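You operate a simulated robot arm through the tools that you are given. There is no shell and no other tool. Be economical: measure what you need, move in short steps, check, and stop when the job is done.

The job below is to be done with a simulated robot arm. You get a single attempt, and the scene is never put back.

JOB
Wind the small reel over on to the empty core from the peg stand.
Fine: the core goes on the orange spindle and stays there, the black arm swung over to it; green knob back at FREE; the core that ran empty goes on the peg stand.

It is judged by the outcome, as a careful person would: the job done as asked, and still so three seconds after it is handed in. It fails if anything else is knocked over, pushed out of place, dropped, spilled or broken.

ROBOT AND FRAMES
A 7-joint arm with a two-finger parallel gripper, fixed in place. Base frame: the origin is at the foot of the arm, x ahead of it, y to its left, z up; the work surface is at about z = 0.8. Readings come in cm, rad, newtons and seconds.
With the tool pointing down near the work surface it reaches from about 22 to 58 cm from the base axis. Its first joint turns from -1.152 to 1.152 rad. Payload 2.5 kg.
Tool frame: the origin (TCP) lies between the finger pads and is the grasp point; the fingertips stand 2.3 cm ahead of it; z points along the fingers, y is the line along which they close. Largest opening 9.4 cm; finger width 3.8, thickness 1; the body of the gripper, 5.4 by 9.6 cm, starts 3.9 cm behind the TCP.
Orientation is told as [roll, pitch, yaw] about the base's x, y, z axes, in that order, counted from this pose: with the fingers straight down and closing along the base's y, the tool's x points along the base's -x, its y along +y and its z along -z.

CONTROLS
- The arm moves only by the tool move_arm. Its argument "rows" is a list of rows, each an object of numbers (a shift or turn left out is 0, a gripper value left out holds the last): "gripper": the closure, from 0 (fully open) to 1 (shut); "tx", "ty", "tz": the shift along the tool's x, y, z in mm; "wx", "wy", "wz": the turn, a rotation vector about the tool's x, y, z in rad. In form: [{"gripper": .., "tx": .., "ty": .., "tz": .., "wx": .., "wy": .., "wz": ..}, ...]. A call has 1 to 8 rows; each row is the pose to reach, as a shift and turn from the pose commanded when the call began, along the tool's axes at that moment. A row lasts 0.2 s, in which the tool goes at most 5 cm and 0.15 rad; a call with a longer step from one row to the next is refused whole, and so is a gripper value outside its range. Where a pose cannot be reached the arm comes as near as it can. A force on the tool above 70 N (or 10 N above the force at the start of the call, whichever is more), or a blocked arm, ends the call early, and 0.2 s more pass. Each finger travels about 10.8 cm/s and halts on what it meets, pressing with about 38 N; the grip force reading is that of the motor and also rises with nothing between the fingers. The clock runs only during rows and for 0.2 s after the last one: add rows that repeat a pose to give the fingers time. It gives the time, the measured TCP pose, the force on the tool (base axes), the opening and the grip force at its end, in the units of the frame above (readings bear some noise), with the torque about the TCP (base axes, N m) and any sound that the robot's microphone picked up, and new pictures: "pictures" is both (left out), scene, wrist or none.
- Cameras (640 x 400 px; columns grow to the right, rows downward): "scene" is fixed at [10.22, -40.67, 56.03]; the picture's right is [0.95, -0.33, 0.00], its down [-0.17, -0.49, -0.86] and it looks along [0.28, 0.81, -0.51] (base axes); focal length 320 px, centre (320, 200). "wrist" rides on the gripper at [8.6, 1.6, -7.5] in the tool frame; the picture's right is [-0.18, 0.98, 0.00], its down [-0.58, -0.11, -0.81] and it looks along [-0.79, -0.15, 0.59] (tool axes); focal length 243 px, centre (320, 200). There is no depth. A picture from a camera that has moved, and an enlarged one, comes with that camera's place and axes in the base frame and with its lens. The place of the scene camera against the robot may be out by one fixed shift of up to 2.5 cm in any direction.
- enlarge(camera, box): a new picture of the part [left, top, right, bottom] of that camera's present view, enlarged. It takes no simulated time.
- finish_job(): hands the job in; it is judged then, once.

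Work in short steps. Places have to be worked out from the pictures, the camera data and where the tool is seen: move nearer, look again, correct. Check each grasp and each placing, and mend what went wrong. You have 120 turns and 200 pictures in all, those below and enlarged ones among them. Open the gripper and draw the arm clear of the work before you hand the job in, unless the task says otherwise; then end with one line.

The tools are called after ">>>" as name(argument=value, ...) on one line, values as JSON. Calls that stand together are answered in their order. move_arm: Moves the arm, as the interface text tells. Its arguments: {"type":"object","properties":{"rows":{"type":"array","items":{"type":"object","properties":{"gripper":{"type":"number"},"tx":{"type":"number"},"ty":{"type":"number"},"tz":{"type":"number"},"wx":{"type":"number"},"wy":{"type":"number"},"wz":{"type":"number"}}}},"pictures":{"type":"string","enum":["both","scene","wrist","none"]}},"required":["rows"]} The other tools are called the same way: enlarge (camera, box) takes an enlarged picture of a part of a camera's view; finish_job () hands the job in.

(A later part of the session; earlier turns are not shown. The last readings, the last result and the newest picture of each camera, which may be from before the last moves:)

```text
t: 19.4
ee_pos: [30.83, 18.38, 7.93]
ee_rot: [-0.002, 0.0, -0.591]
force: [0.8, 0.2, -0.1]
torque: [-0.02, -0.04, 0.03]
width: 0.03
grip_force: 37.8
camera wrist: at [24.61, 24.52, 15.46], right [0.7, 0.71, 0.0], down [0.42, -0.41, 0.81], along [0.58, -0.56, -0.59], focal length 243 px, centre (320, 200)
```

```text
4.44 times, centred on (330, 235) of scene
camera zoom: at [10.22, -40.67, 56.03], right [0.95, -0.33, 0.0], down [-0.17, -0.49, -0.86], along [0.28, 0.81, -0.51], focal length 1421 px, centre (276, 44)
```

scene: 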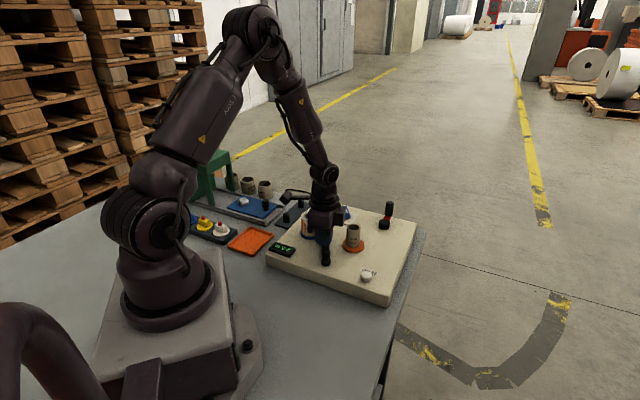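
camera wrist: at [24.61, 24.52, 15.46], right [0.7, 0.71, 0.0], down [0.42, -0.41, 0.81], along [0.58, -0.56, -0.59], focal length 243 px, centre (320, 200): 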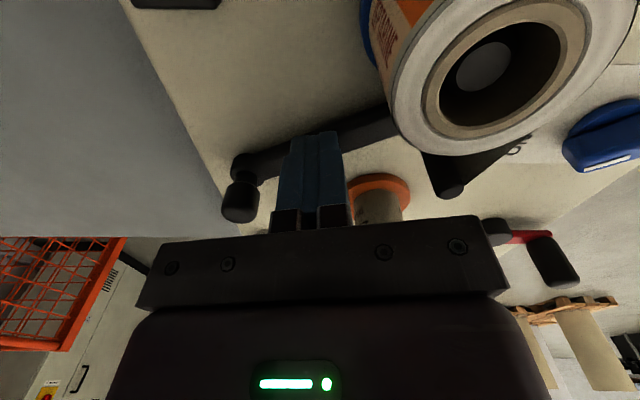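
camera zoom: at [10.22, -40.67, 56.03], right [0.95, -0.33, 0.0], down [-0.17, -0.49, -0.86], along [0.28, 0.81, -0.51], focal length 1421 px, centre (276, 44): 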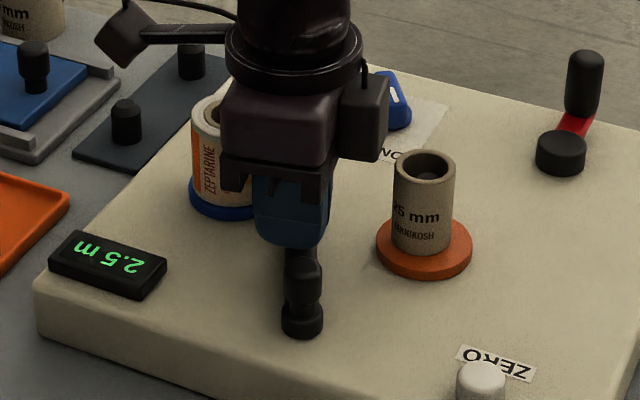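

No force: the fingers passed over the bar, so it lies lower than I thought (the core seating implies disc top 4.7, panel ~4.1). I'll go back up, round to the −x side at yaw 0, to come down lower this time.

>>> move_arm(rows=[{"tz": -15}, {"tx": 7, "ty": -6, "tz": -20, "wz": -0.15}, {"tx": 14, "ty": -12, "tz": -20, "wz": -0.3}, {"tx": 21, "ty": -18, "tz": -20, "wz": -0.45}, {"tx": 28, "ty": -23, "tz": -20, "wz": -0.59}, {"tx": 28, "ty": -23, "tz": -20, "wz": -0.59}], pictures="wrist")

>>> enlarge(camera="scene", box=[290, 200, 370, 280])

>>> enlarge(camera="wrist", box=[200, 80, 480, 250])

```text
t: 20.8
ee_pos: [27.5, 18.18, 10.0]
ee_rot: [0.001, 0.0, 0.004]
force: [-0.1, 1.1, -0.2]
torque: [0.02, 0.0, 0.01]
width: 0.05
grip_force: 37.7
camera wrist: at [18.82, 19.57, 17.51], right [0.18, 0.98, 0.0], down [0.58, -0.11, 0.81], along [0.79, -0.15, -0.59], focal length 243 px, centre (320, 200)
```

wrist: 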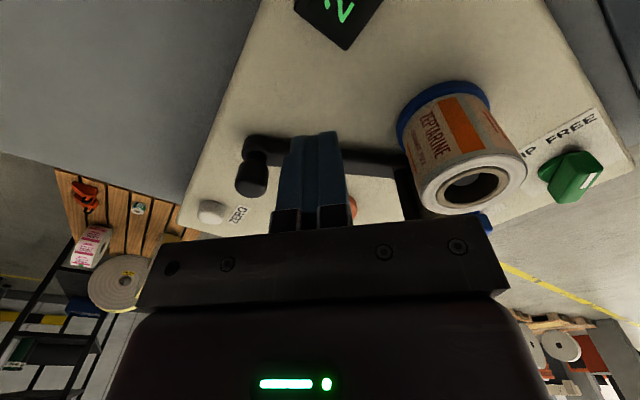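

```text
5.00 times, centred on (330, 240) of scene
camera zoom: at [10.22, -40.67, 56.03], right [0.95, -0.33, 0.0], down [-0.17, -0.49, -0.86], along [0.28, 0.81, -0.51], focal length 1599 px, centre (270, 0)
```

zoom: 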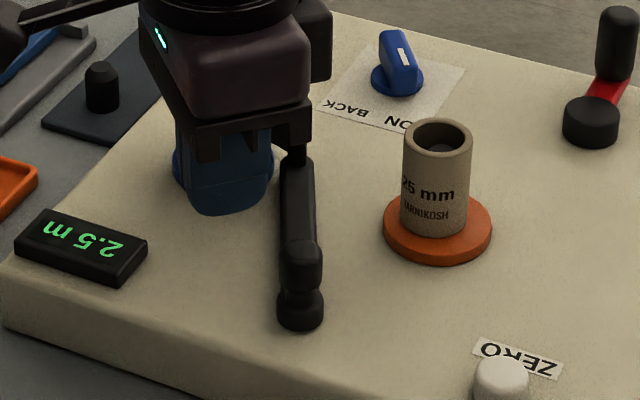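

```text
2.29 times, centred on (340, 165) of wrist
camera zoom: at [18.82, 19.57, 17.51], right [0.18, 0.98, 0.0], down [0.58, -0.11, 0.81], along [0.79, -0.15, -0.59], focal length 555 px, centre (274, 280)
```

zoom: 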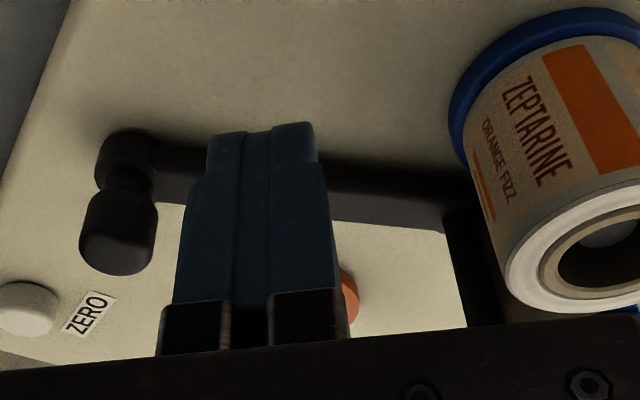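

The bar is low, level with the pivot disc. Descend to fingertips ≈ 4.5 and then push +x.

>>> move_arm(rows=[{"tz": 15, "ty": -3}, {"tz": 27, "ty": -3}, {"tz": 32, "ty": -3}, {"tz": 32, "ty": -3}], pictures="none")

>>> move_arm(rows=[{"tx": -8}, {"tx": -14}, {"tx": -20}, {"tx": -20}], pictures="wrist")

>>> enlarge(camera="scene", box=[290, 200, 370, 280])

```text
t: 21.8
ee_pos: [27.48, 17.72, 6.77]
ee_rot: [0.001, -0.001, 0.001]
force: [1.0, 0.1, -0.5]
torque: [-0.01, -0.02, -0.03]
width: 0.0
grip_force: 38.6
```

```text
t: 22.5
ee_pos: [28.08, 17.65, 6.6]
ee_rot: [-0.008, 0.03, 0.007]
force: [-4.3, 0.8, 3.2]
torque: [-0.02, 0.02, 0.0]
width: 0.02
grip_force: 38.1
stopped in row 3: the force on the tool passed its limit at 80 N (the readings are from after the stop); the commanded pose is now the measured one
camera wrist: at [19.66, 19.24, 14.34], right [0.18, 0.98, -0.01], down [0.61, -0.1, 0.79], along [0.78, -0.15, -0.61], focal length 243 px, centre (320, 200)
```

wrist: 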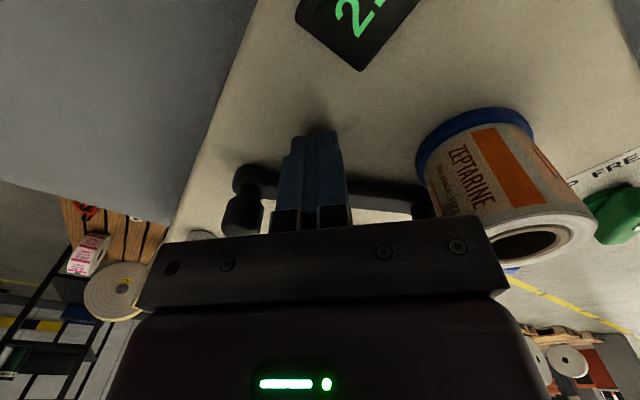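

```text
5.00 times, centred on (330, 240) of scene
camera zoom: at [10.22, -40.67, 56.03], right [0.95, -0.33, 0.0], down [-0.17, -0.49, -0.86], along [0.28, 0.81, -0.51], focal length 1599 px, centre (270, 0)
```

zoom: 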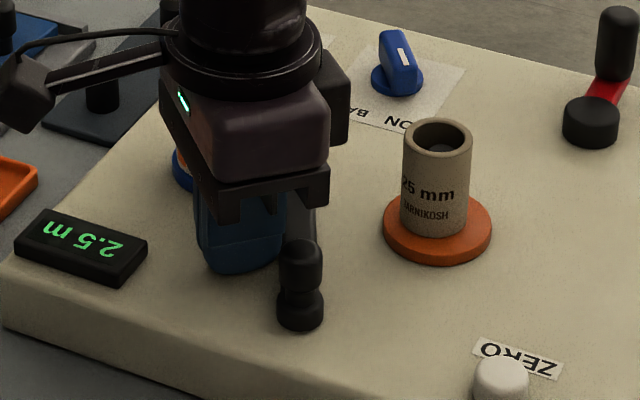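

The bar took 80 N at a short lever arm without swinging. I'll push again in tiny steps to see whether it yields slowly (stiff/damped pivot).

>>> move_arm(rows=[{"tx": -1}, {"tx": -2}, {"tx": -3}, {"tx": -4}, {"tx": -5}, {"tx": -6}, {"tx": -6}, {"tx": -6}], pictures="none")

>>> enlarge(camera="scene", box=[290, 200, 370, 280])

```text
t: 24.3
ee_pos: [28.05, 17.73, 6.47]
ee_rot: [-0.012, 0.043, 0.01]
force: [-39.2, 10.4, 2.9]
torque: [0.12, 0.4, -0.2]
width: 0.01
grip_force: 37.9
```

```text
5.00 times, centred on (330, 240) of scene
camera zoom: at [10.22, -40.67, 56.03], right [0.95, -0.33, 0.0], down [-0.17, -0.49, -0.86], along [0.28, 0.81, -0.51], focal length 1599 px, centre (270, 0)
```

zoom: 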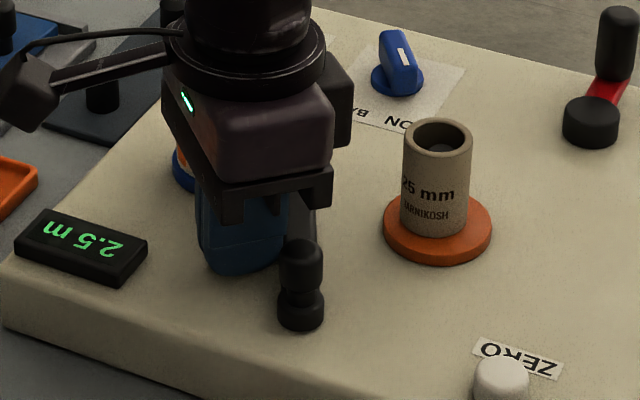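

The bar is rigidly held, so something locks it (perhaps the knob on its pivot). I'll back off, rise, open, and inspect the pivot and post close up.

>>> move_arm(rows=[{"tx": 12}, {"tx": 14, "tz": -15}, {"tx": 20, "ty": -20, "tz": -30}, {"tx": 26, "ty": -45, "tz": -35, "gripper": 0.5}, {"tx": 26, "ty": -48, "tz": -35, "gripper": 0}, {"tx": 26, "ty": -48, "tz": -35, "gripper": 0}, {"tx": 26, "ty": -48, "tz": -35, "gripper": 0}], pictures="wrist")

>>> enlarge(camera="wrist", box=[240, 100, 480, 240])

>>> enlarge(camera="scene", box=[290, 200, 370, 280])

```text
t: 25.9
ee_pos: [26.32, 12.83, 10.09]
ee_rot: [-0.01, 0.029, 0.006]
force: [0.8, -0.8, 0.2]
torque: [0.03, 0.0, 0.0]
width: 9.39
grip_force: 0.0
camera wrist: at [17.99, 14.45, 17.75], right [0.18, 0.98, -0.01], down [0.6, -0.1, 0.79], along [0.78, -0.15, -0.61], focal length 243 px, centre (320, 200)
```

wrist: 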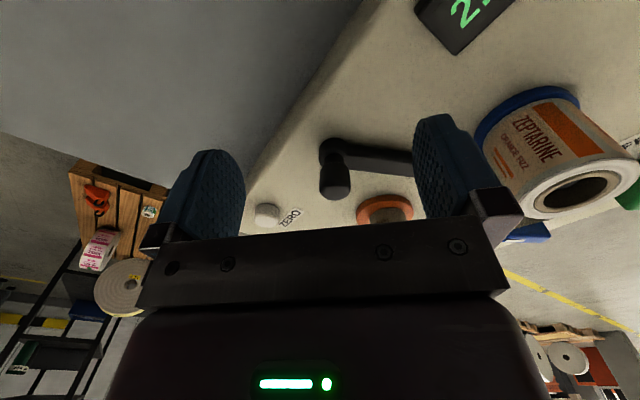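

```text
2.67 times, centred on (360, 170) of wrist
camera zoom: at [17.99, 14.45, 17.75], right [0.18, 0.98, -0.01], down [0.6, -0.1, 0.79], along [0.78, -0.15, -0.61], focal length 647 px, centre (213, 280)
```

zoom: 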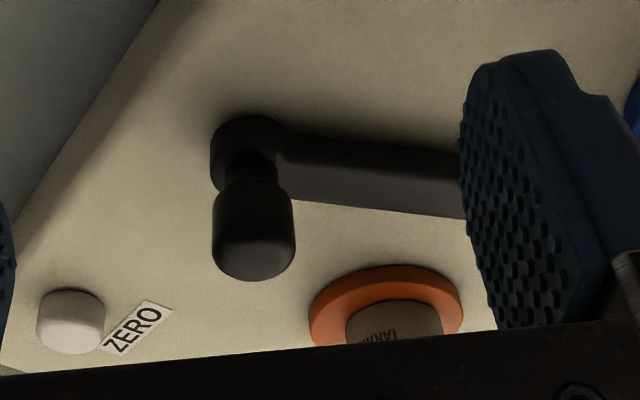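

```text
5.00 times, centred on (330, 240) of scene
camera zoom: at [10.22, -40.67, 56.03], right [0.95, -0.33, 0.0], down [-0.17, -0.49, -0.86], along [0.28, 0.81, -0.51], focal length 1599 px, centre (270, 0)
```

zoom: 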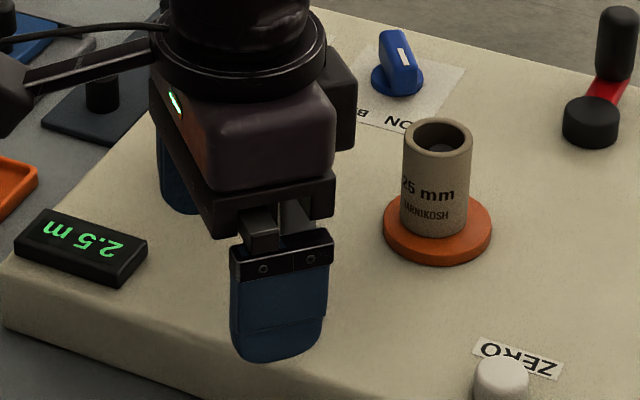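

The pivot carries a necked pull-knob, ~2 cm across, at about (29.7, 13.1), top z≈7.8; likely it must be lifted to release the arm. I'll move over it and check.

>>> move_arm(rows=[{"tx": -10, "ty": 3, "wy": -0.029, "wx": -0.01}, {"tx": -22, "ty": 3, "wy": -0.029, "wx": -0.01}, {"tx": -34, "ty": 3, "wy": -0.029, "wx": -0.01, "gripper": 0.4}, {"tx": -34, "ty": 3, "wy": -0.029, "wx": -0.01, "gripper": 0.4}], pictures="wrist")

>>> enlarge(camera="scene", box=[290, 200, 370, 280])

>>> enlarge(camera="wrist", box=[220, 80, 420, 240])

```text
t: 26.9
ee_pos: [29.76, 13.11, 10.03]
ee_rot: [0.0, -0.002, 0.005]
force: [-0.3, 0.2, -0.5]
torque: [-0.02, 0.03, 0.02]
width: 5.64
grip_force: 0.0
camera wrist: at [21.07, 14.59, 17.48], right [0.18, 0.98, 0.0], down [0.58, -0.11, 0.81], along [0.79, -0.14, -0.59], focal length 243 px, centre (320, 200)
```

wrist: 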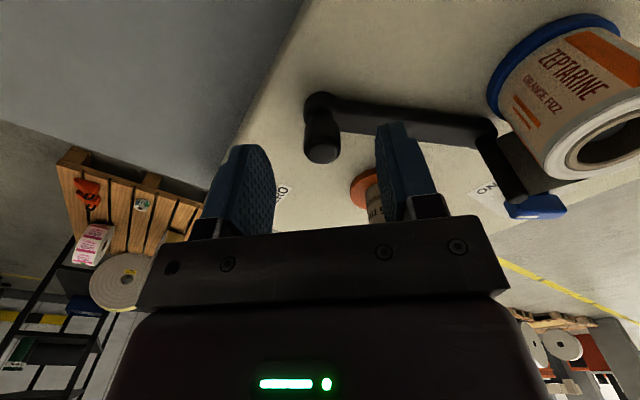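

```text
5.00 times, centred on (330, 240) of scene
camera zoom: at [10.22, -40.67, 56.03], right [0.95, -0.33, 0.0], down [-0.17, -0.49, -0.86], along [0.28, 0.81, -0.51], focal length 1599 px, centre (270, 0)
```

zoom: 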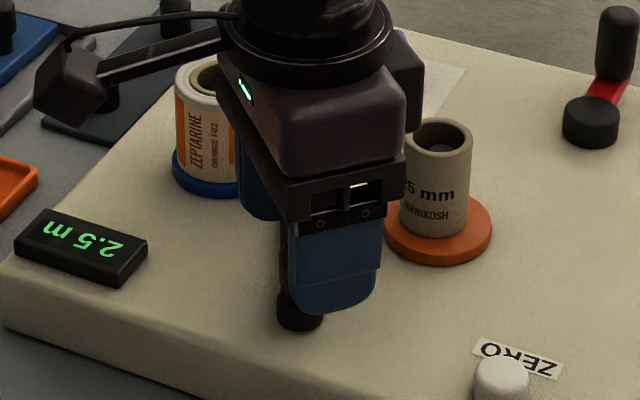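

```text
2.50 times, centred on (320, 160) of wrist
camera zoom: at [21.07, 14.59, 17.48], right [0.18, 0.98, 0.0], down [0.58, -0.11, 0.81], along [0.79, -0.14, -0.59], focal length 606 px, centre (320, 300)
```

zoom: 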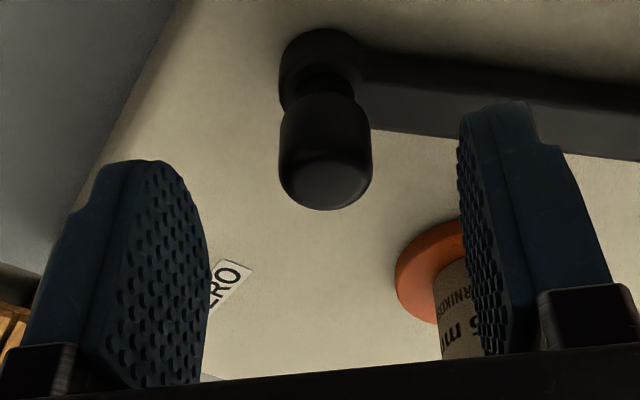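

Triangulation puts the knob at (29.1, 13.2), top ≈8.7. Shift 6 mm, descend to z≈8.2 and grip it.

>>> move_arm(rows=[{"tx": 6, "ty": 1}, {"tx": 6, "ty": 1, "tz": 10}, {"tx": 6, "ty": 1, "tz": 18}, {"tx": 6, "ty": 1, "tz": 18, "gripper": 0.6}, {"tx": 6, "ty": 1, "tz": 18, "gripper": 0.85}, {"tx": 6, "ty": 1, "tz": 18, "gripper": 0.85}, {"tx": 6, "ty": 1, "tz": 18, "gripper": 0.85}], pictures="wrist")

```text
t: 28.5
ee_pos: [28.92, 13.22, 8.29]
ee_rot: [0.002, -0.002, 0.008]
force: [1.1, 1.6, -4.9]
torque: [0.06, -0.17, 0.01]
width: 1.91
grip_force: 45.0
camera wrist: at [20.26, 14.72, 15.73], right [0.18, 0.98, 0.0], down [0.58, -0.11, 0.81], along [0.79, -0.14, -0.59], focal length 243 px, centre (320, 200)
```

wrist: 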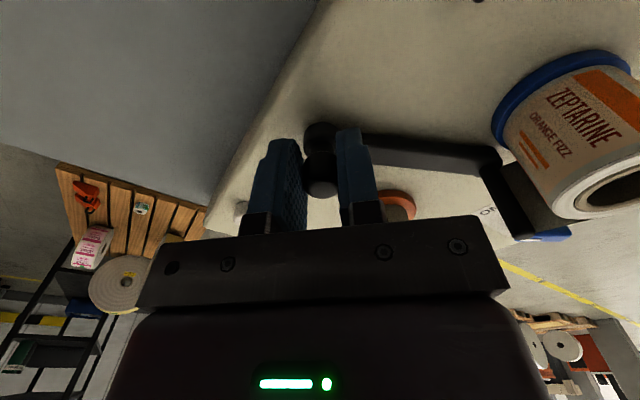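

Gripped the knob (1.91 cm). Now pull up gently a few mm and watch the force.

>>> move_arm(rows=[{"tz": -2}, {"tz": -4}, {"tz": -6}, {"tz": -8}, {"tz": -8}], pictures="wrist")

>>> enlarge(camera="wrist", box=[220, 80, 560, 250])

```text
t: 29.7
ee_pos: [28.89, 13.24, 9.21]
ee_rot: [0.0, 0.004, 0.007]
force: [-7.5, 2.8, -28.0]
torque: [0.04, 0.36, 0.09]
width: 1.93
grip_force: 45.0
camera wrist: at [20.26, 14.73, 16.61], right [0.18, 0.98, 0.0], down [0.58, -0.11, 0.8], along [0.79, -0.14, -0.59], focal length 243 px, centre (320, 200)
```

wrist: 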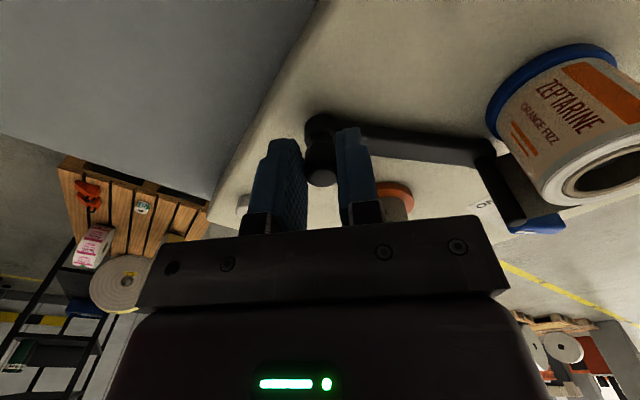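

```text
1.88 times, centred on (390, 165) of wrist
camera zoom: at [20.26, 14.73, 16.61], right [0.18, 0.98, 0.0], down [0.58, -0.11, 0.8], along [0.79, -0.14, -0.59], focal length 457 px, centre (188, 266)
```

zoom: 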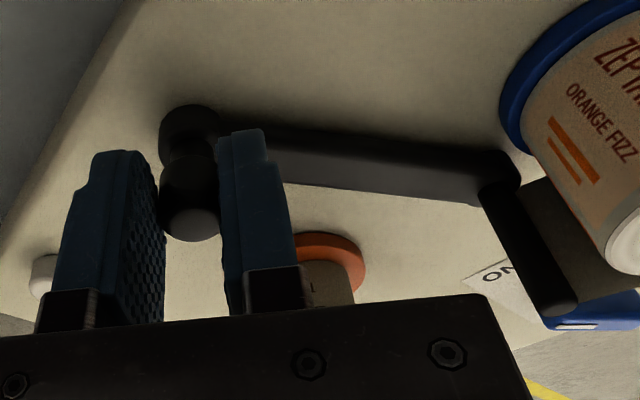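

The knob slid in the pads rather than rising, so it isn't a lift knob. Re-seat the grip and try a small twist, watching the torque and arm.

>>> move_arm(rows=[{"gripper": 0.7}, {"gripper": 0.7, "tz": 5}, {"tz": 10}, {"tz": 10, "gripper": 0.88}, {"tz": 10, "gripper": 0.88}, {"tz": 10, "gripper": 0.88}], pictures="none")

>>> move_arm(rows=[{"wz": 0.06}, {"wz": 0.12}, {"wz": 0.18}, {"wz": 0.24}, {"wz": 0.3}], pictures="wrist")

>>> enlarge(camera="scene", box=[290, 200, 370, 280])

```text
t: 31.1
ee_pos: [29.16, 13.36, 8.19]
ee_rot: [0.003, -0.003, 0.004]
force: [-2.4, -8.6, 24.4]
torque: [-0.14, 0.21, -0.01]
width: 1.96
grip_force: 44.9
```

```text
t: 32.3
ee_pos: [29.05, 13.48, 8.19]
ee_rot: [0.002, 0.0, -0.293]
force: [-1.9, 11.9, -9.7]
torque: [0.27, 0.21, 0.46]
width: 1.92
grip_force: 45.4
camera wrist: at [21.23, 17.39, 15.63], right [0.46, 0.89, 0.0], down [0.53, -0.27, 0.81], along [0.72, -0.37, -0.59], focal length 243 px, centre (320, 200)
```

wrist: 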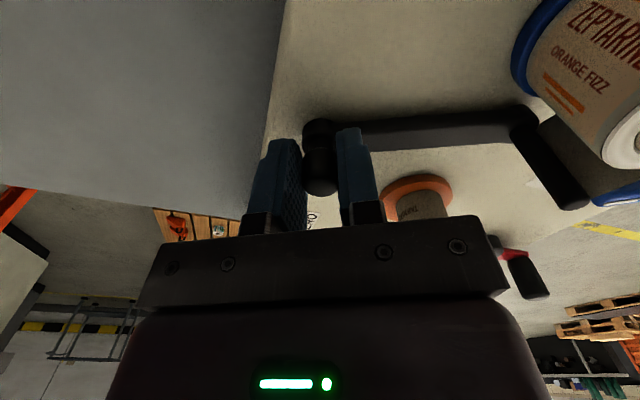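

```text
5.00 times, centred on (330, 240) of scene
camera zoom: at [10.22, -40.67, 56.03], right [0.95, -0.33, 0.0], down [-0.17, -0.49, -0.86], along [0.28, 0.81, -0.51], focal length 1599 px, centre (270, 0)
```

zoom: 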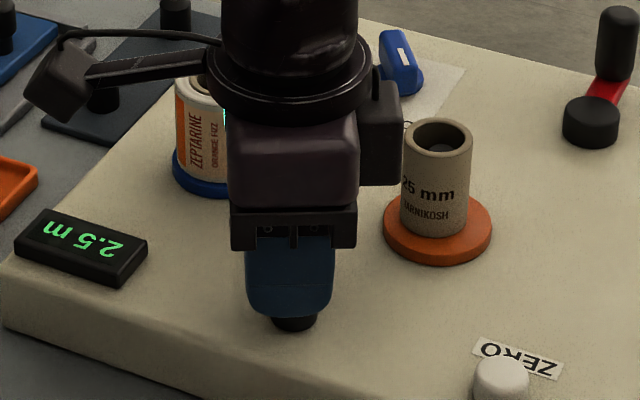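

Twisting slips too (0.46 N·m) and the arm stays. Perhaps the knob is the handle at the free end and the other end is the pivot; test by untwisting and pushing the knob sideways gently.

>>> move_arm(rows=[{"wz": -0.1}, {"wz": -0.2}, {"wz": -0.29}, {"wz": -0.29, "gripper": 0.75}, {"wz": -0.29, "gripper": 0.75}, {"wz": -0.29, "gripper": 0.88}, {"wz": -0.29, "gripper": 0.88}], pictures="none")

>>> move_arm(rows=[{"tx": -2}, {"tx": -4}, {"tx": -6}, {"tx": -8}, {"tx": -8}], pictures="wrist")

```text
t: 33.9
ee_pos: [28.94, 13.25, 8.21]
ee_rot: [0.0, -0.001, -0.006]
force: [-3.5, -6.6, 2.2]
torque: [-0.13, -0.01, 0.0]
width: 1.94
grip_force: 44.7
```

```text
t: 35.1
ee_pos: [29.23, 13.27, 7.98]
ee_rot: [-0.002, 0.016, -0.002]
force: [-34.0, 4.8, 3.1]
torque: [0.09, 0.56, 0.02]
width: 1.93
grip_force: 45.1
camera wrist: at [20.82, 14.81, 15.57], right [0.18, 0.98, -0.01], down [0.59, -0.11, 0.8], along [0.78, -0.15, -0.6], focal length 243 px, centre (320, 200)
```

wrist: 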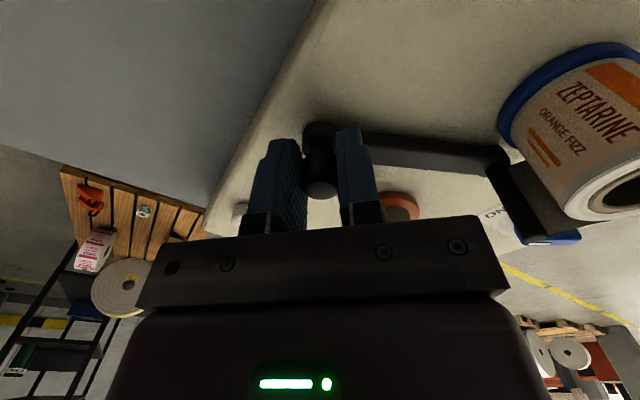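

No movement sideways, so this end is the pivot. I'll retry lifting the knob in a more careful, measured way, comparing close-ups of the neck gap.

>>> move_arm(rows=[{"tx": 5}, {"tx": 7, "gripper": 0.75, "wy": -0.016}, {"tx": 7, "gripper": 0.75, "tz": 2, "wy": -0.016}, {"tx": 7, "gripper": 0.95, "tz": 2, "wy": -0.016}, {"tx": 7, "gripper": 1, "tz": 2, "wy": -0.016}, {"tx": 7, "tz": 2, "wy": -0.016}], pictures="none")

>>> enlarge(camera="wrist", box=[280, 100, 380, 220])

>>> move_arm(rows=[{"tz": -1}, {"tz": -2}, {"tz": -3}, {"tz": -4}, {"tz": -5}], pictures="none")

>>> enlarge(camera="wrist", box=[280, 100, 380, 220])

```text
t: 36.5
ee_pos: [29.21, 13.37, 7.86]
ee_rot: [0.002, -0.023, -0.004]
force: [3.9, 1.7, 20.7]
torque: [0.07, -0.62, -0.12]
width: 1.91
grip_force: 45.3
```

```text
3.33 times, centred on (330, 160) of wrist
camera zoom: at [20.57, 14.81, 15.27], right [0.19, 0.98, 0.01], down [0.56, -0.11, 0.82], along [0.8, -0.15, -0.57], focal length 809 px, centre (287, 333)
```

zoom: 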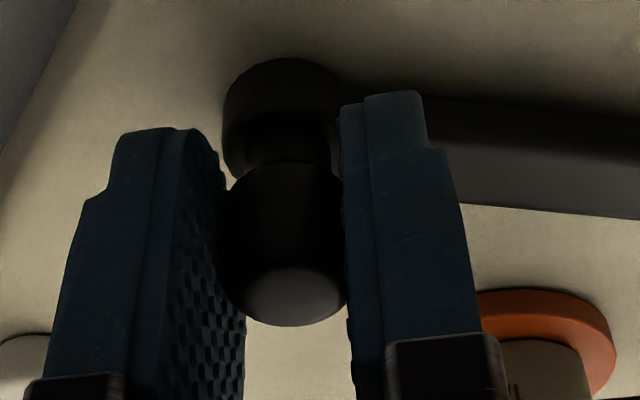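

```text
t: 37.7
ee_pos: [29.04, 13.39, 8.47]
ee_rot: [0.001, -0.015, -0.002]
force: [7.6, 21.9, -33.3]
torque: [0.3, 0.04, 0.18]
width: 1.91
grip_force: 45.0
```

```text
3.33 times, centred on (330, 160) of wrist
camera zoom: at [20.34, 14.84, 15.72], right [0.19, 0.98, 0.0], down [0.57, -0.11, 0.82], along [0.8, -0.15, -0.58], focal length 809 px, centre (287, 333)
```

zoom: 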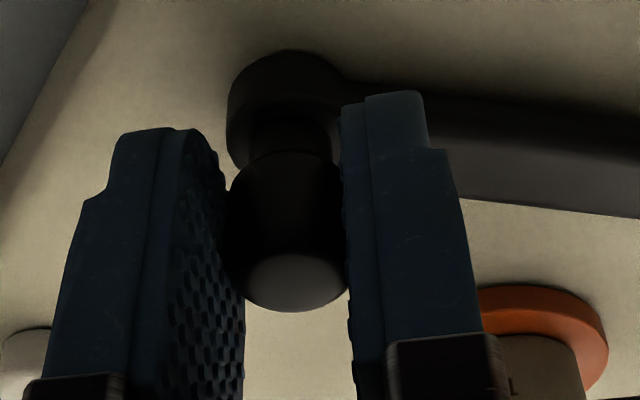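

The knob is a fixed pivot cap. Before trying anything else I'll push at the tall post (longest lever, ≈(31.7, 22.4)). First release and rise, going round to its −x side.

>>> move_arm(rows=[{"gripper": 0.6}, {"gripper": 0.6, "tz": -15, "wy": 0.015}, {"tz": -50, "wy": 0.015}, {"tz": -60, "tx": 15, "ty": 30, "gripper": 1, "wy": 0.015}, {"tz": -60, "tx": 25, "ty": 65, "wy": 0.015}, {"tz": -60, "tx": 25, "ty": 81, "wy": 0.015}, {"tz": -60, "tx": 25, "ty": 81, "wy": 0.015}])

>>> enlarge(camera="wrist", box=[240, 60, 480, 220])

```text
t: 39.3
ee_pos: [26.75, 21.26, 14.3]
ee_rot: [0.002, -0.002, -0.005]
force: [-0.2, -0.3, -0.8]
torque: [-0.02, 0.02, 0.02]
width: 0.0
grip_force: 38.4
camera wrist: at [18.16, 22.86, 21.7], right [0.19, 0.98, 0.0], down [0.58, -0.11, 0.81], along [0.79, -0.15, -0.59], focal length 243 px, centre (320, 200)
```

scene: 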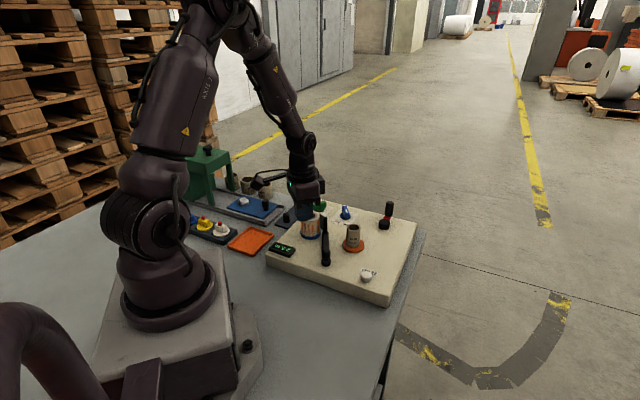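
wrist: 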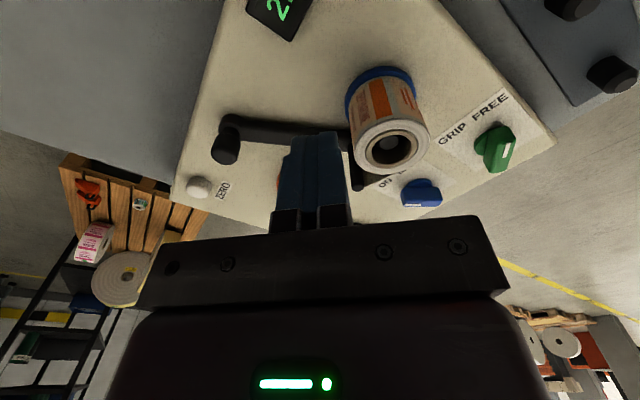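

```text
2.50 times, centred on (360, 140) of wrist
camera zoom: at [18.16, 22.86, 21.7], right [0.19, 0.98, 0.0], down [0.58, -0.11, 0.81], along [0.79, -0.15, -0.59], focal length 606 px, centre (220, 350)
```

zoom: 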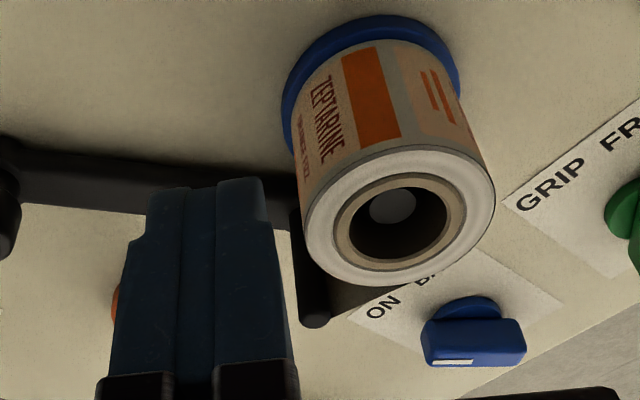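

The post sits too close to the reel for a finger. Better: straddle the low bar with the fingers (closing across it, yaw ≈ +1.29) at ~5.8 cm from the pivot, so the body stays clear of reel and post. First turn and move above it.

>>> move_arm(rows=[{"tx": -5, "ty": -3, "wz": -0.14}, {"tx": -10, "ty": -6, "wz": -0.28}, {"tx": -15, "ty": -9, "wz": -0.42}, {"tx": -20, "ty": -12, "wz": -0.56}, {"tx": -25, "ty": -15, "wz": -0.7}, {"tx": -30, "ty": -18, "wz": -0.84}, {"tx": -35, "ty": -21, "wz": -0.98}, {"tx": -39, "ty": -25, "wz": -1.12, "gripper": 0.6}], pictures="none")

>>> move_arm(rows=[{"wz": -0.1, "gripper": 0.6}, {"wz": -0.17}, {"wz": -0.17}], pictures="both")

>>> enlarge(camera="wrist", box=[200, 20, 460, 240])

```text
t: 41.1
ee_pos: [30.55, 18.86, 14.35]
ee_rot: [-0.001, -0.005, 1.118]
force: [0.1, 0.2, -0.1]
torque: [0.02, 0.03, -0.01]
width: 3.78
grip_force: 0.0
```

```text
t: 41.9
ee_pos: [30.36, 19.02, 14.31]
ee_rot: [-0.003, -0.001, 1.285]
force: [0.8, 0.4, 0.8]
torque: [0.0, 0.06, 0.0]
width: 3.75
grip_force: 0.0
camera wrist: at [26.51, 11.02, 21.83], right [-0.89, 0.45, 0.0], down [0.27, 0.53, 0.81], along [0.37, 0.72, -0.59], focal length 243 px, centre (320, 200)
```

scene: 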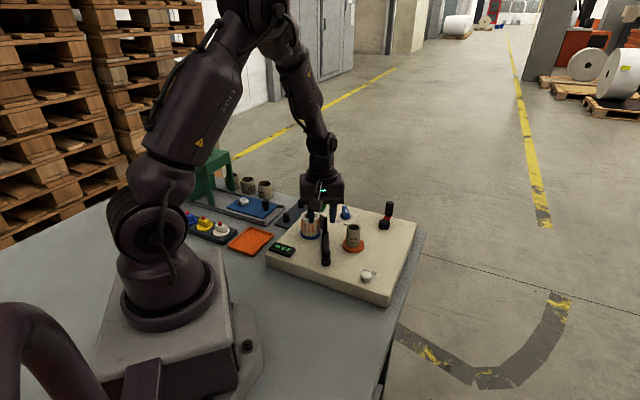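
wrist: 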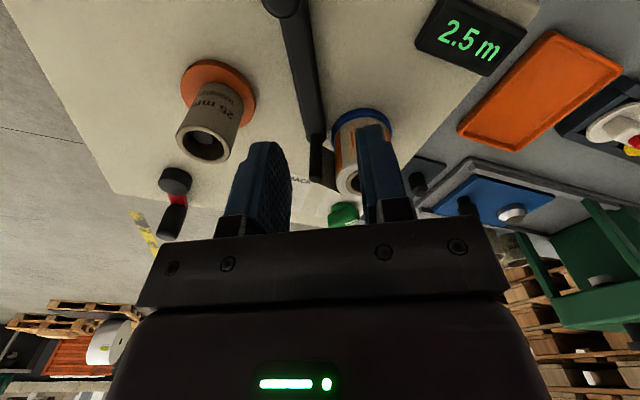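

```text
1.82 times, centred on (330, 130) of wrist
camera zoom: at [26.51, 11.02, 21.83], right [-0.89, 0.45, 0.0], down [0.27, 0.53, 0.81], along [0.37, 0.72, -0.59], focal length 441 px, centre (302, 327)
```

zoom: 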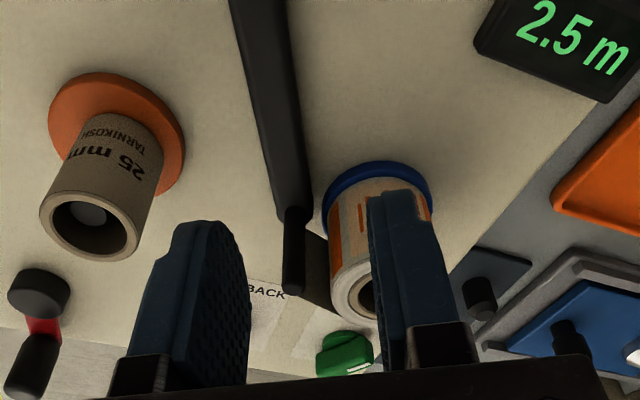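

Now I can see the bar, post and blade clearly. The bar is ~8.5 mm to the image-left of my tool axis; shift and descend partway, then recheck.

>>> move_arm(rows=[{"ty": -8.5, "wz": 0.05}, {"ty": -8.5, "wz": 0.05, "tz": 20}, {"ty": -8.5, "wz": 0.05, "tz": 42}, {"ty": -8.5, "wz": 0.05, "tz": 42}], pictures="wrist")

>>> enlarge(camera="wrist", box=[200, 20, 460, 240])

>>> enlarge(camera="scene", box=[280, 180, 380, 280])

```text
t: 42.9
ee_pos: [31.42, 18.85, 10.26]
ee_rot: [-0.002, -0.002, 1.236]
force: [-0.1, -0.6, 0.2]
torque: [-0.02, -0.03, -0.05]
width: 3.77
grip_force: 0.0
camera wrist: at [27.01, 11.01, 17.74], right [-0.87, 0.5, 0.0], down [0.29, 0.51, 0.81], along [0.4, 0.7, -0.59], focal length 243 px, centre (320, 200)
```

wrist: 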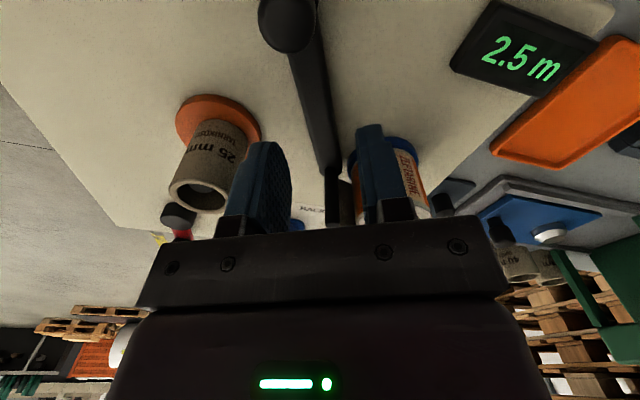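

```text
1.82 times, centred on (330, 130) of wrist
camera zoom: at [27.01, 11.01, 17.74], right [-0.87, 0.5, 0.0], down [0.29, 0.51, 0.81], along [0.4, 0.7, -0.59], focal length 441 px, centre (302, 327)
```

zoom: 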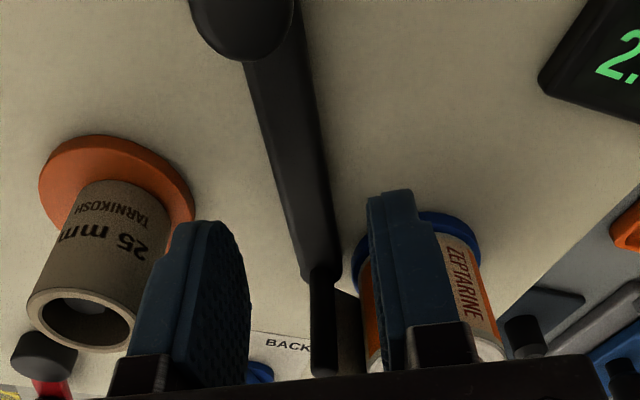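

```text
4.00 times, centred on (330, 230) of scene
camera zoom: at [10.22, -40.67, 56.03], right [0.95, -0.33, 0.0], down [-0.17, -0.49, -0.86], along [0.28, 0.81, -0.51], focal length 1279 px, centre (280, 80)
```

zoom: 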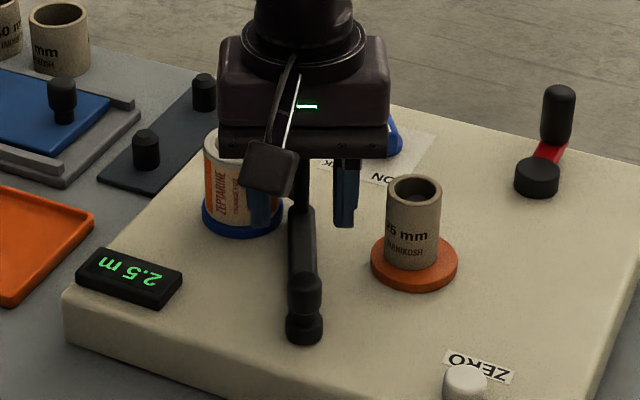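

Bar is centred between the fingers. Descend to fingertips ≈4.9 and close on the bar.

>>> move_arm(rows=[{"tz": 12, "wz": -0.03}, {"tz": 22, "wz": -0.03}, {"tz": 30, "wz": -0.03}, {"tz": 30, "wz": -0.03, "gripper": 0.75}, {"tz": 30, "wz": -0.03, "gripper": 0.95}, {"tz": 30, "wz": -0.03, "gripper": 1}, {"tz": 30, "wz": -0.03, "gripper": 1}], pictures="both")

```text
t: 44.5
ee_pos: [31.43, 18.63, 7.26]
ee_rot: [-0.004, -0.004, 1.259]
force: [15.6, -0.6, -13.3]
torque: [0.19, -0.29, -1.92]
width: 1.77
grip_force: 45.2
camera wrist: at [27.21, 10.78, 14.72], right [-0.88, 0.48, 0.0], down [0.28, 0.52, 0.81], along [0.39, 0.71, -0.59], focal length 243 px, centre (320, 200)
```

scene: 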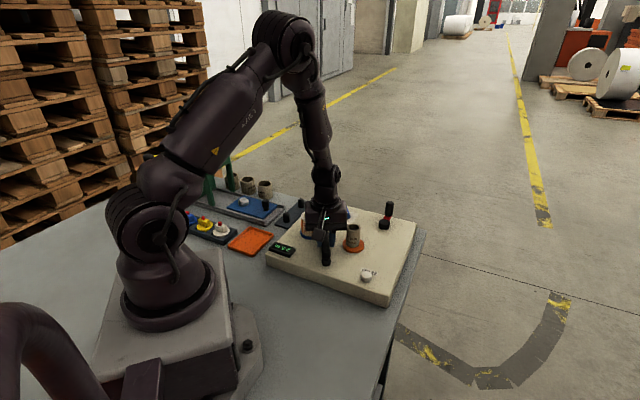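
wrist: 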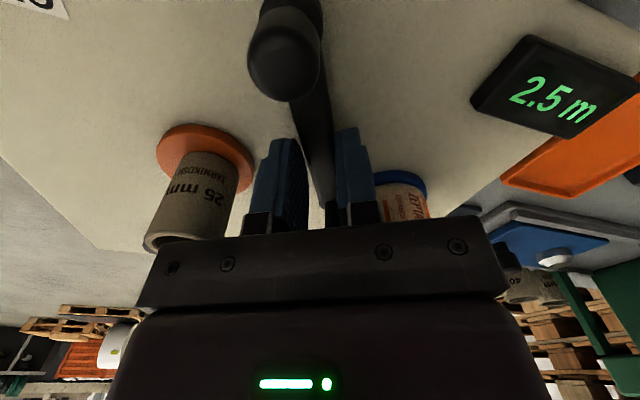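

Bar gripped (a bit skewed). Now try swinging: move tangentially (−ty) with matching turn, in small steps, watching the force.

>>> move_arm(rows=[{"wz": 0.04}, {"ty": -2, "wz": 0.08}, {"ty": -4, "wz": 0.11}, {"ty": -6, "wz": 0.15}, {"ty": -8, "wz": 0.18}, {"ty": -8, "wz": 0.18}], pictures="wrist")

```text
t: 45.9
ee_pos: [31.53, 18.65, 7.15]
ee_rot: [0.012, 0.005, 1.094]
force: [-46.2, 14.2, 27.4]
torque: [-0.15, 1.28, 0.05]
width: 1.76
grip_force: 45.2
camera wrist: at [26.18, 11.64, 14.64], right [-0.79, 0.61, 0.01], down [0.37, 0.47, 0.8], along [0.49, 0.64, -0.6], focal length 243 px, centre (320, 200)
```

wrist: 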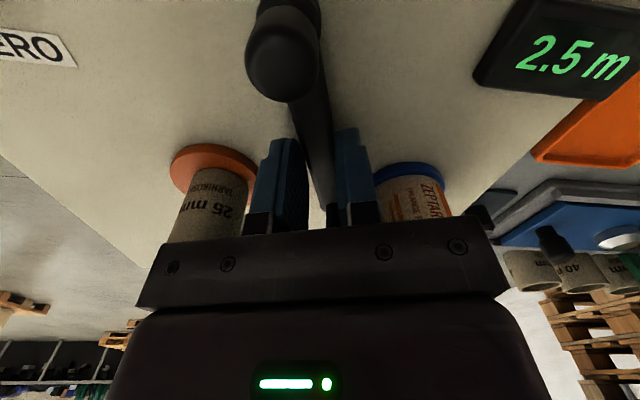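

Interesting: the tool turned and the knob end seems to have moved with it. Check the scene view for what moved.

>>> enlarge(camera="scene", box=[280, 180, 380, 280])

>>> enlarge(camera="wrist", box=[220, 0, 460, 240])

```text
4.00 times, centred on (330, 230) of scene
camera zoom: at [10.21, -40.68, 56.03], right [0.95, -0.33, 0.0], down [-0.17, -0.49, -0.86], along [0.28, 0.81, -0.51], focal length 1279 px, centre (280, 80)
```

zoom: 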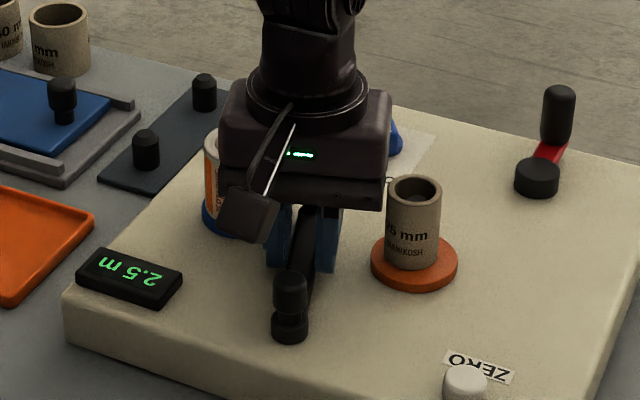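

```text
1.67 times, centred on (340, 120) of wrist
camera zoom: at [26.18, 11.64, 14.64], right [-0.79, 0.61, 0.01], down [0.37, 0.47, 0.8], along [0.49, 0.64, -0.6], focal length 404 px, centre (287, 333)
```

zoom: 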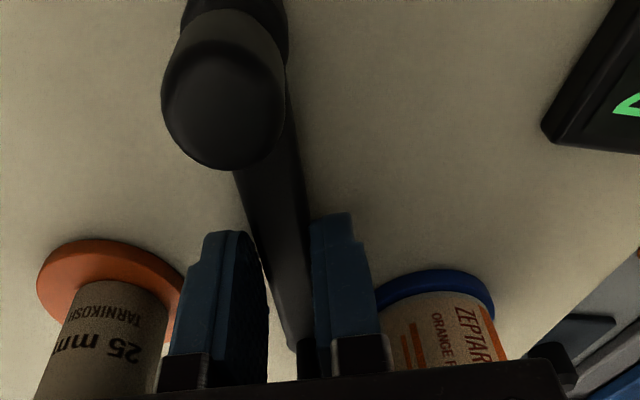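

The knob end did move (left in the scene), so the knob is the handle and the arm pivots at the other end. Release, rise and look at the new position from above.

>>> move_arm(rows=[{"ty": 5}, {"ty": 5, "gripper": 0.6}, {"ty": 5, "gripper": 0.6, "tz": -5}, {"ty": 5, "tz": -40}, {"ty": 5, "tz": -80}, {"ty": 5, "tz": -120}, {"ty": 5, "tz": -120}])

>>> enlarge(camera="wrist", box=[200, 0, 480, 200])

>>> enlarge(camera="scene", box=[280, 180, 380, 280])

```text
t: 47.5
ee_pos: [31.6, 18.71, 19.33]
ee_rot: [-0.003, -0.001, 1.085]
force: [0.3, -0.3, 0.2]
torque: [0.02, 0.01, -0.03]
width: 3.76
grip_force: 0.0
camera wrist: at [26.18, 11.72, 26.67], right [-0.78, 0.62, 0.0], down [0.37, 0.46, 0.81], along [0.5, 0.63, -0.59], focal length 243 px, centre (320, 200)
```

scene: 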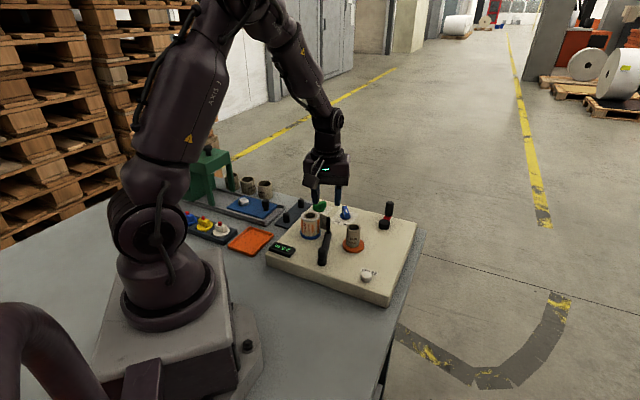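
wrist: 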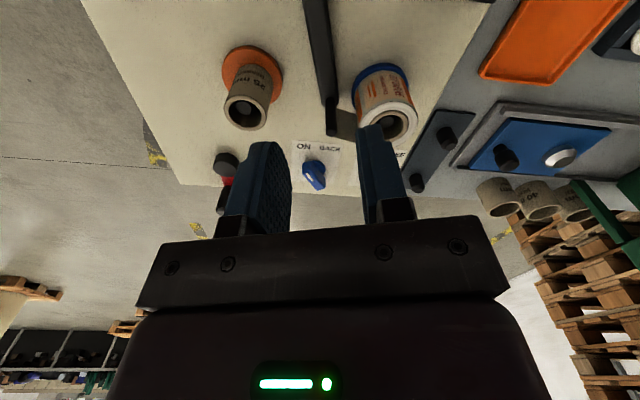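

```text
2.00 times, centred on (340, 100) of wrist
camera zoom: at [26.18, 11.72, 26.67], right [-0.78, 0.62, 0.0], down [0.37, 0.46, 0.81], along [0.5, 0.63, -0.59], focal length 485 px, centre (280, 400)
```

zoom: 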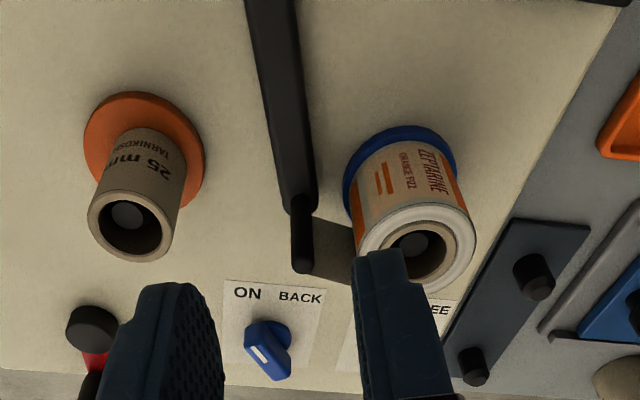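

```text
4.00 times, centred on (330, 230) of scene
camera zoom: at [10.22, -40.67, 56.03], right [0.95, -0.33, 0.0], down [-0.17, -0.49, -0.86], along [0.28, 0.81, -0.51], focal length 1279 px, centre (280, 80)
```

zoom: 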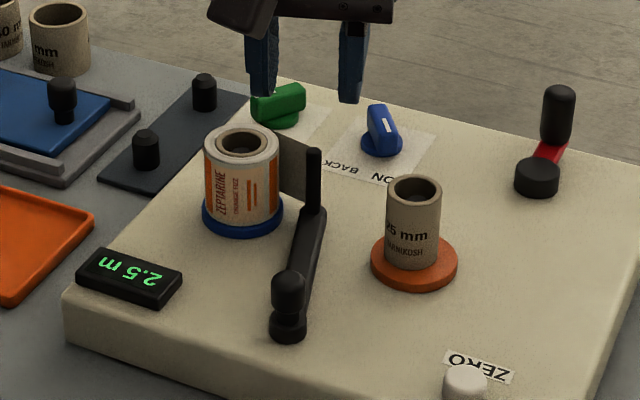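

Now it's clear: the arm is a lever pivoted at its middle (≈(30.8, 18)); the knob is the handle, the post is the tape guide carrying the web from the reel. I'll grip the knob and swing it clockwise (west, then north). First hover above it.

>>> move_arm(rows=[{"tx": 20, "ty": 1}, {"tx": 40, "ty": 3, "tz": 10}, {"tx": 61, "ty": 4, "tz": 30}, {"tx": 61, "ty": 4, "tz": 60}, {"tx": 61, "ty": 4, "tz": 80, "gripper": 0.4}, {"tx": 61, "ty": 4, "tz": 80, "gripper": 0.4}])

>>> enlarge(camera="wrist", box=[200, 20, 460, 240])

```text
t: 48.9
ee_pos: [28.29, 13.42, 11.27]
ee_rot: [-0.001, -0.004, 1.086]
force: [-0.6, 0.6, 0.5]
torque: [-0.01, 0.0, 0.02]
width: 5.63
grip_force: 0.1
camera wrist: at [22.81, 6.44, 18.72], right [-0.78, 0.62, 0.0], down [0.37, 0.46, 0.81], along [0.5, 0.63, -0.59], focal length 243 px, centre (320, 200)
```

scene: 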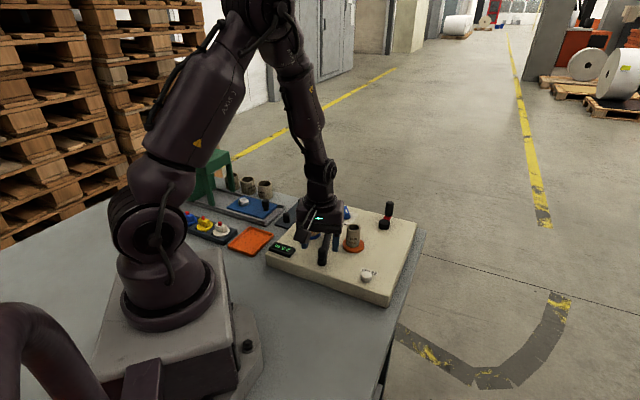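
wrist: 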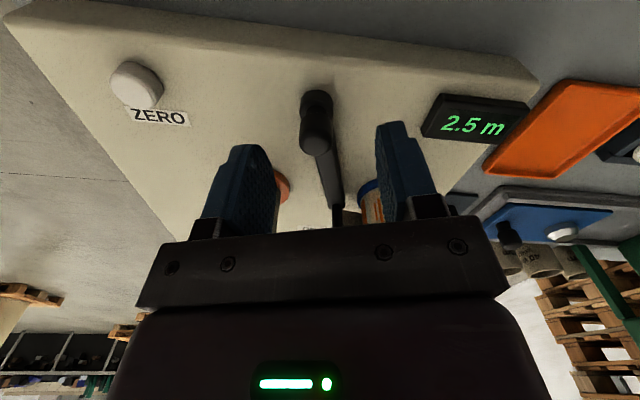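

```text
1.82 times, centred on (330, 130) of wrist
camera zoom: at [22.81, 6.44, 18.72], right [-0.78, 0.62, 0.0], down [0.37, 0.46, 0.81], along [0.5, 0.63, -0.59], focal length 441 px, centre (302, 327)
```

zoom: 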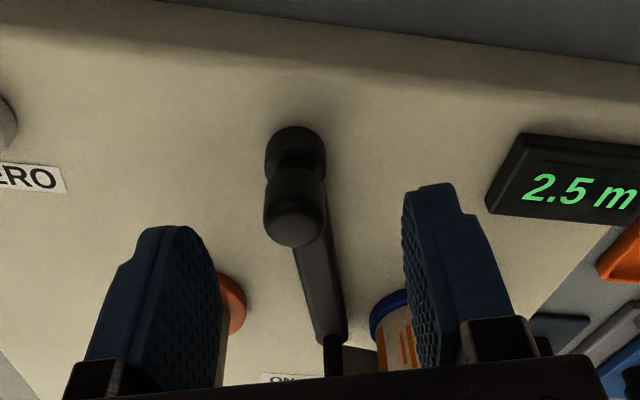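

Knob is at about (28.3, 13.0). Adjust, descend and grip it.

>>> move_arm(rows=[{"tx": 4, "ty": -2}, {"tx": 4, "ty": -2, "tz": 15}, {"tx": 4, "ty": -2, "tz": 30}, {"tx": 4, "ty": -2, "tz": 30, "gripper": 0.6}, {"tx": 4, "ty": -2, "tz": 30, "gripper": 0.88}, {"tx": 4, "ty": -2, "tz": 30, "gripper": 0.88}, {"tx": 4, "ty": -2, "tz": 30, "gripper": 0.88}], pictures="none")

```text
t: 50.5
ee_pos: [28.45, 13.13, 8.12]
ee_rot: [-0.002, -0.002, 1.084]
force: [2.0, 3.2, -4.3]
torque: [-0.01, -0.02, -0.08]
width: 1.92
grip_force: 45.6
```

Gripped. Swing 0.3 rad clockwise about the estimated pivot and read the forces.

>>> move_arm(rows=[{"ty": 2.7, "wz": 0.05}, {"ty": 5.4, "wz": 0.1}, {"tx": -0.3, "ty": 8.1, "wz": 0.15}, {"tx": -0.65, "ty": 10.9, "wz": 0.2}, {"tx": -1.2, "ty": 13.5, "wz": 0.25}, {"tx": -1.8, "ty": 16.1, "wz": 0.3}], pictures="scene")

>>> enlarge(camera="scene", box=[280, 180, 380, 280])

```text
t: 51.9
ee_pos: [27.08, 13.96, 8.33]
ee_rot: [-0.001, -0.004, 0.785]
force: [10.1, 11.2, -30.3]
torque: [0.13, -0.12, 0.02]
width: 1.95
grip_force: 45.2
```

scene: 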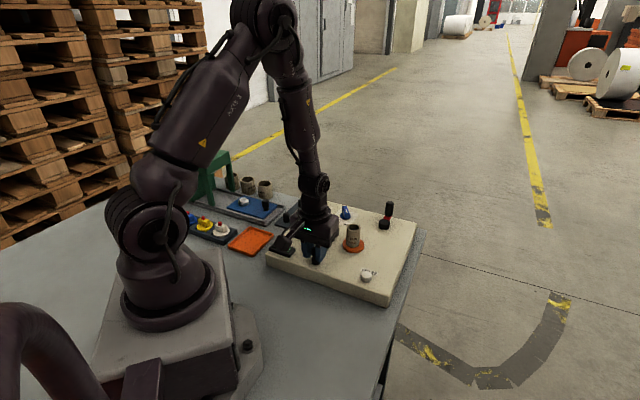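

```text
4.00 times, centred on (330, 230) of scene
camera zoom: at [10.23, -40.67, 56.03], right [0.95, -0.33, 0.0], down [-0.17, -0.49, -0.86], along [0.28, 0.81, -0.51], focal length 1279 px, centre (280, 80)
```

zoom: 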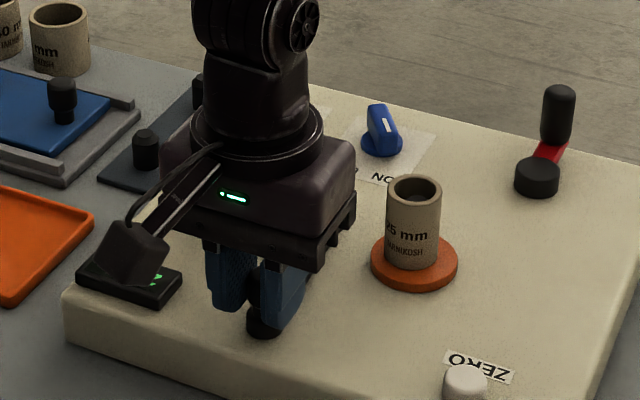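

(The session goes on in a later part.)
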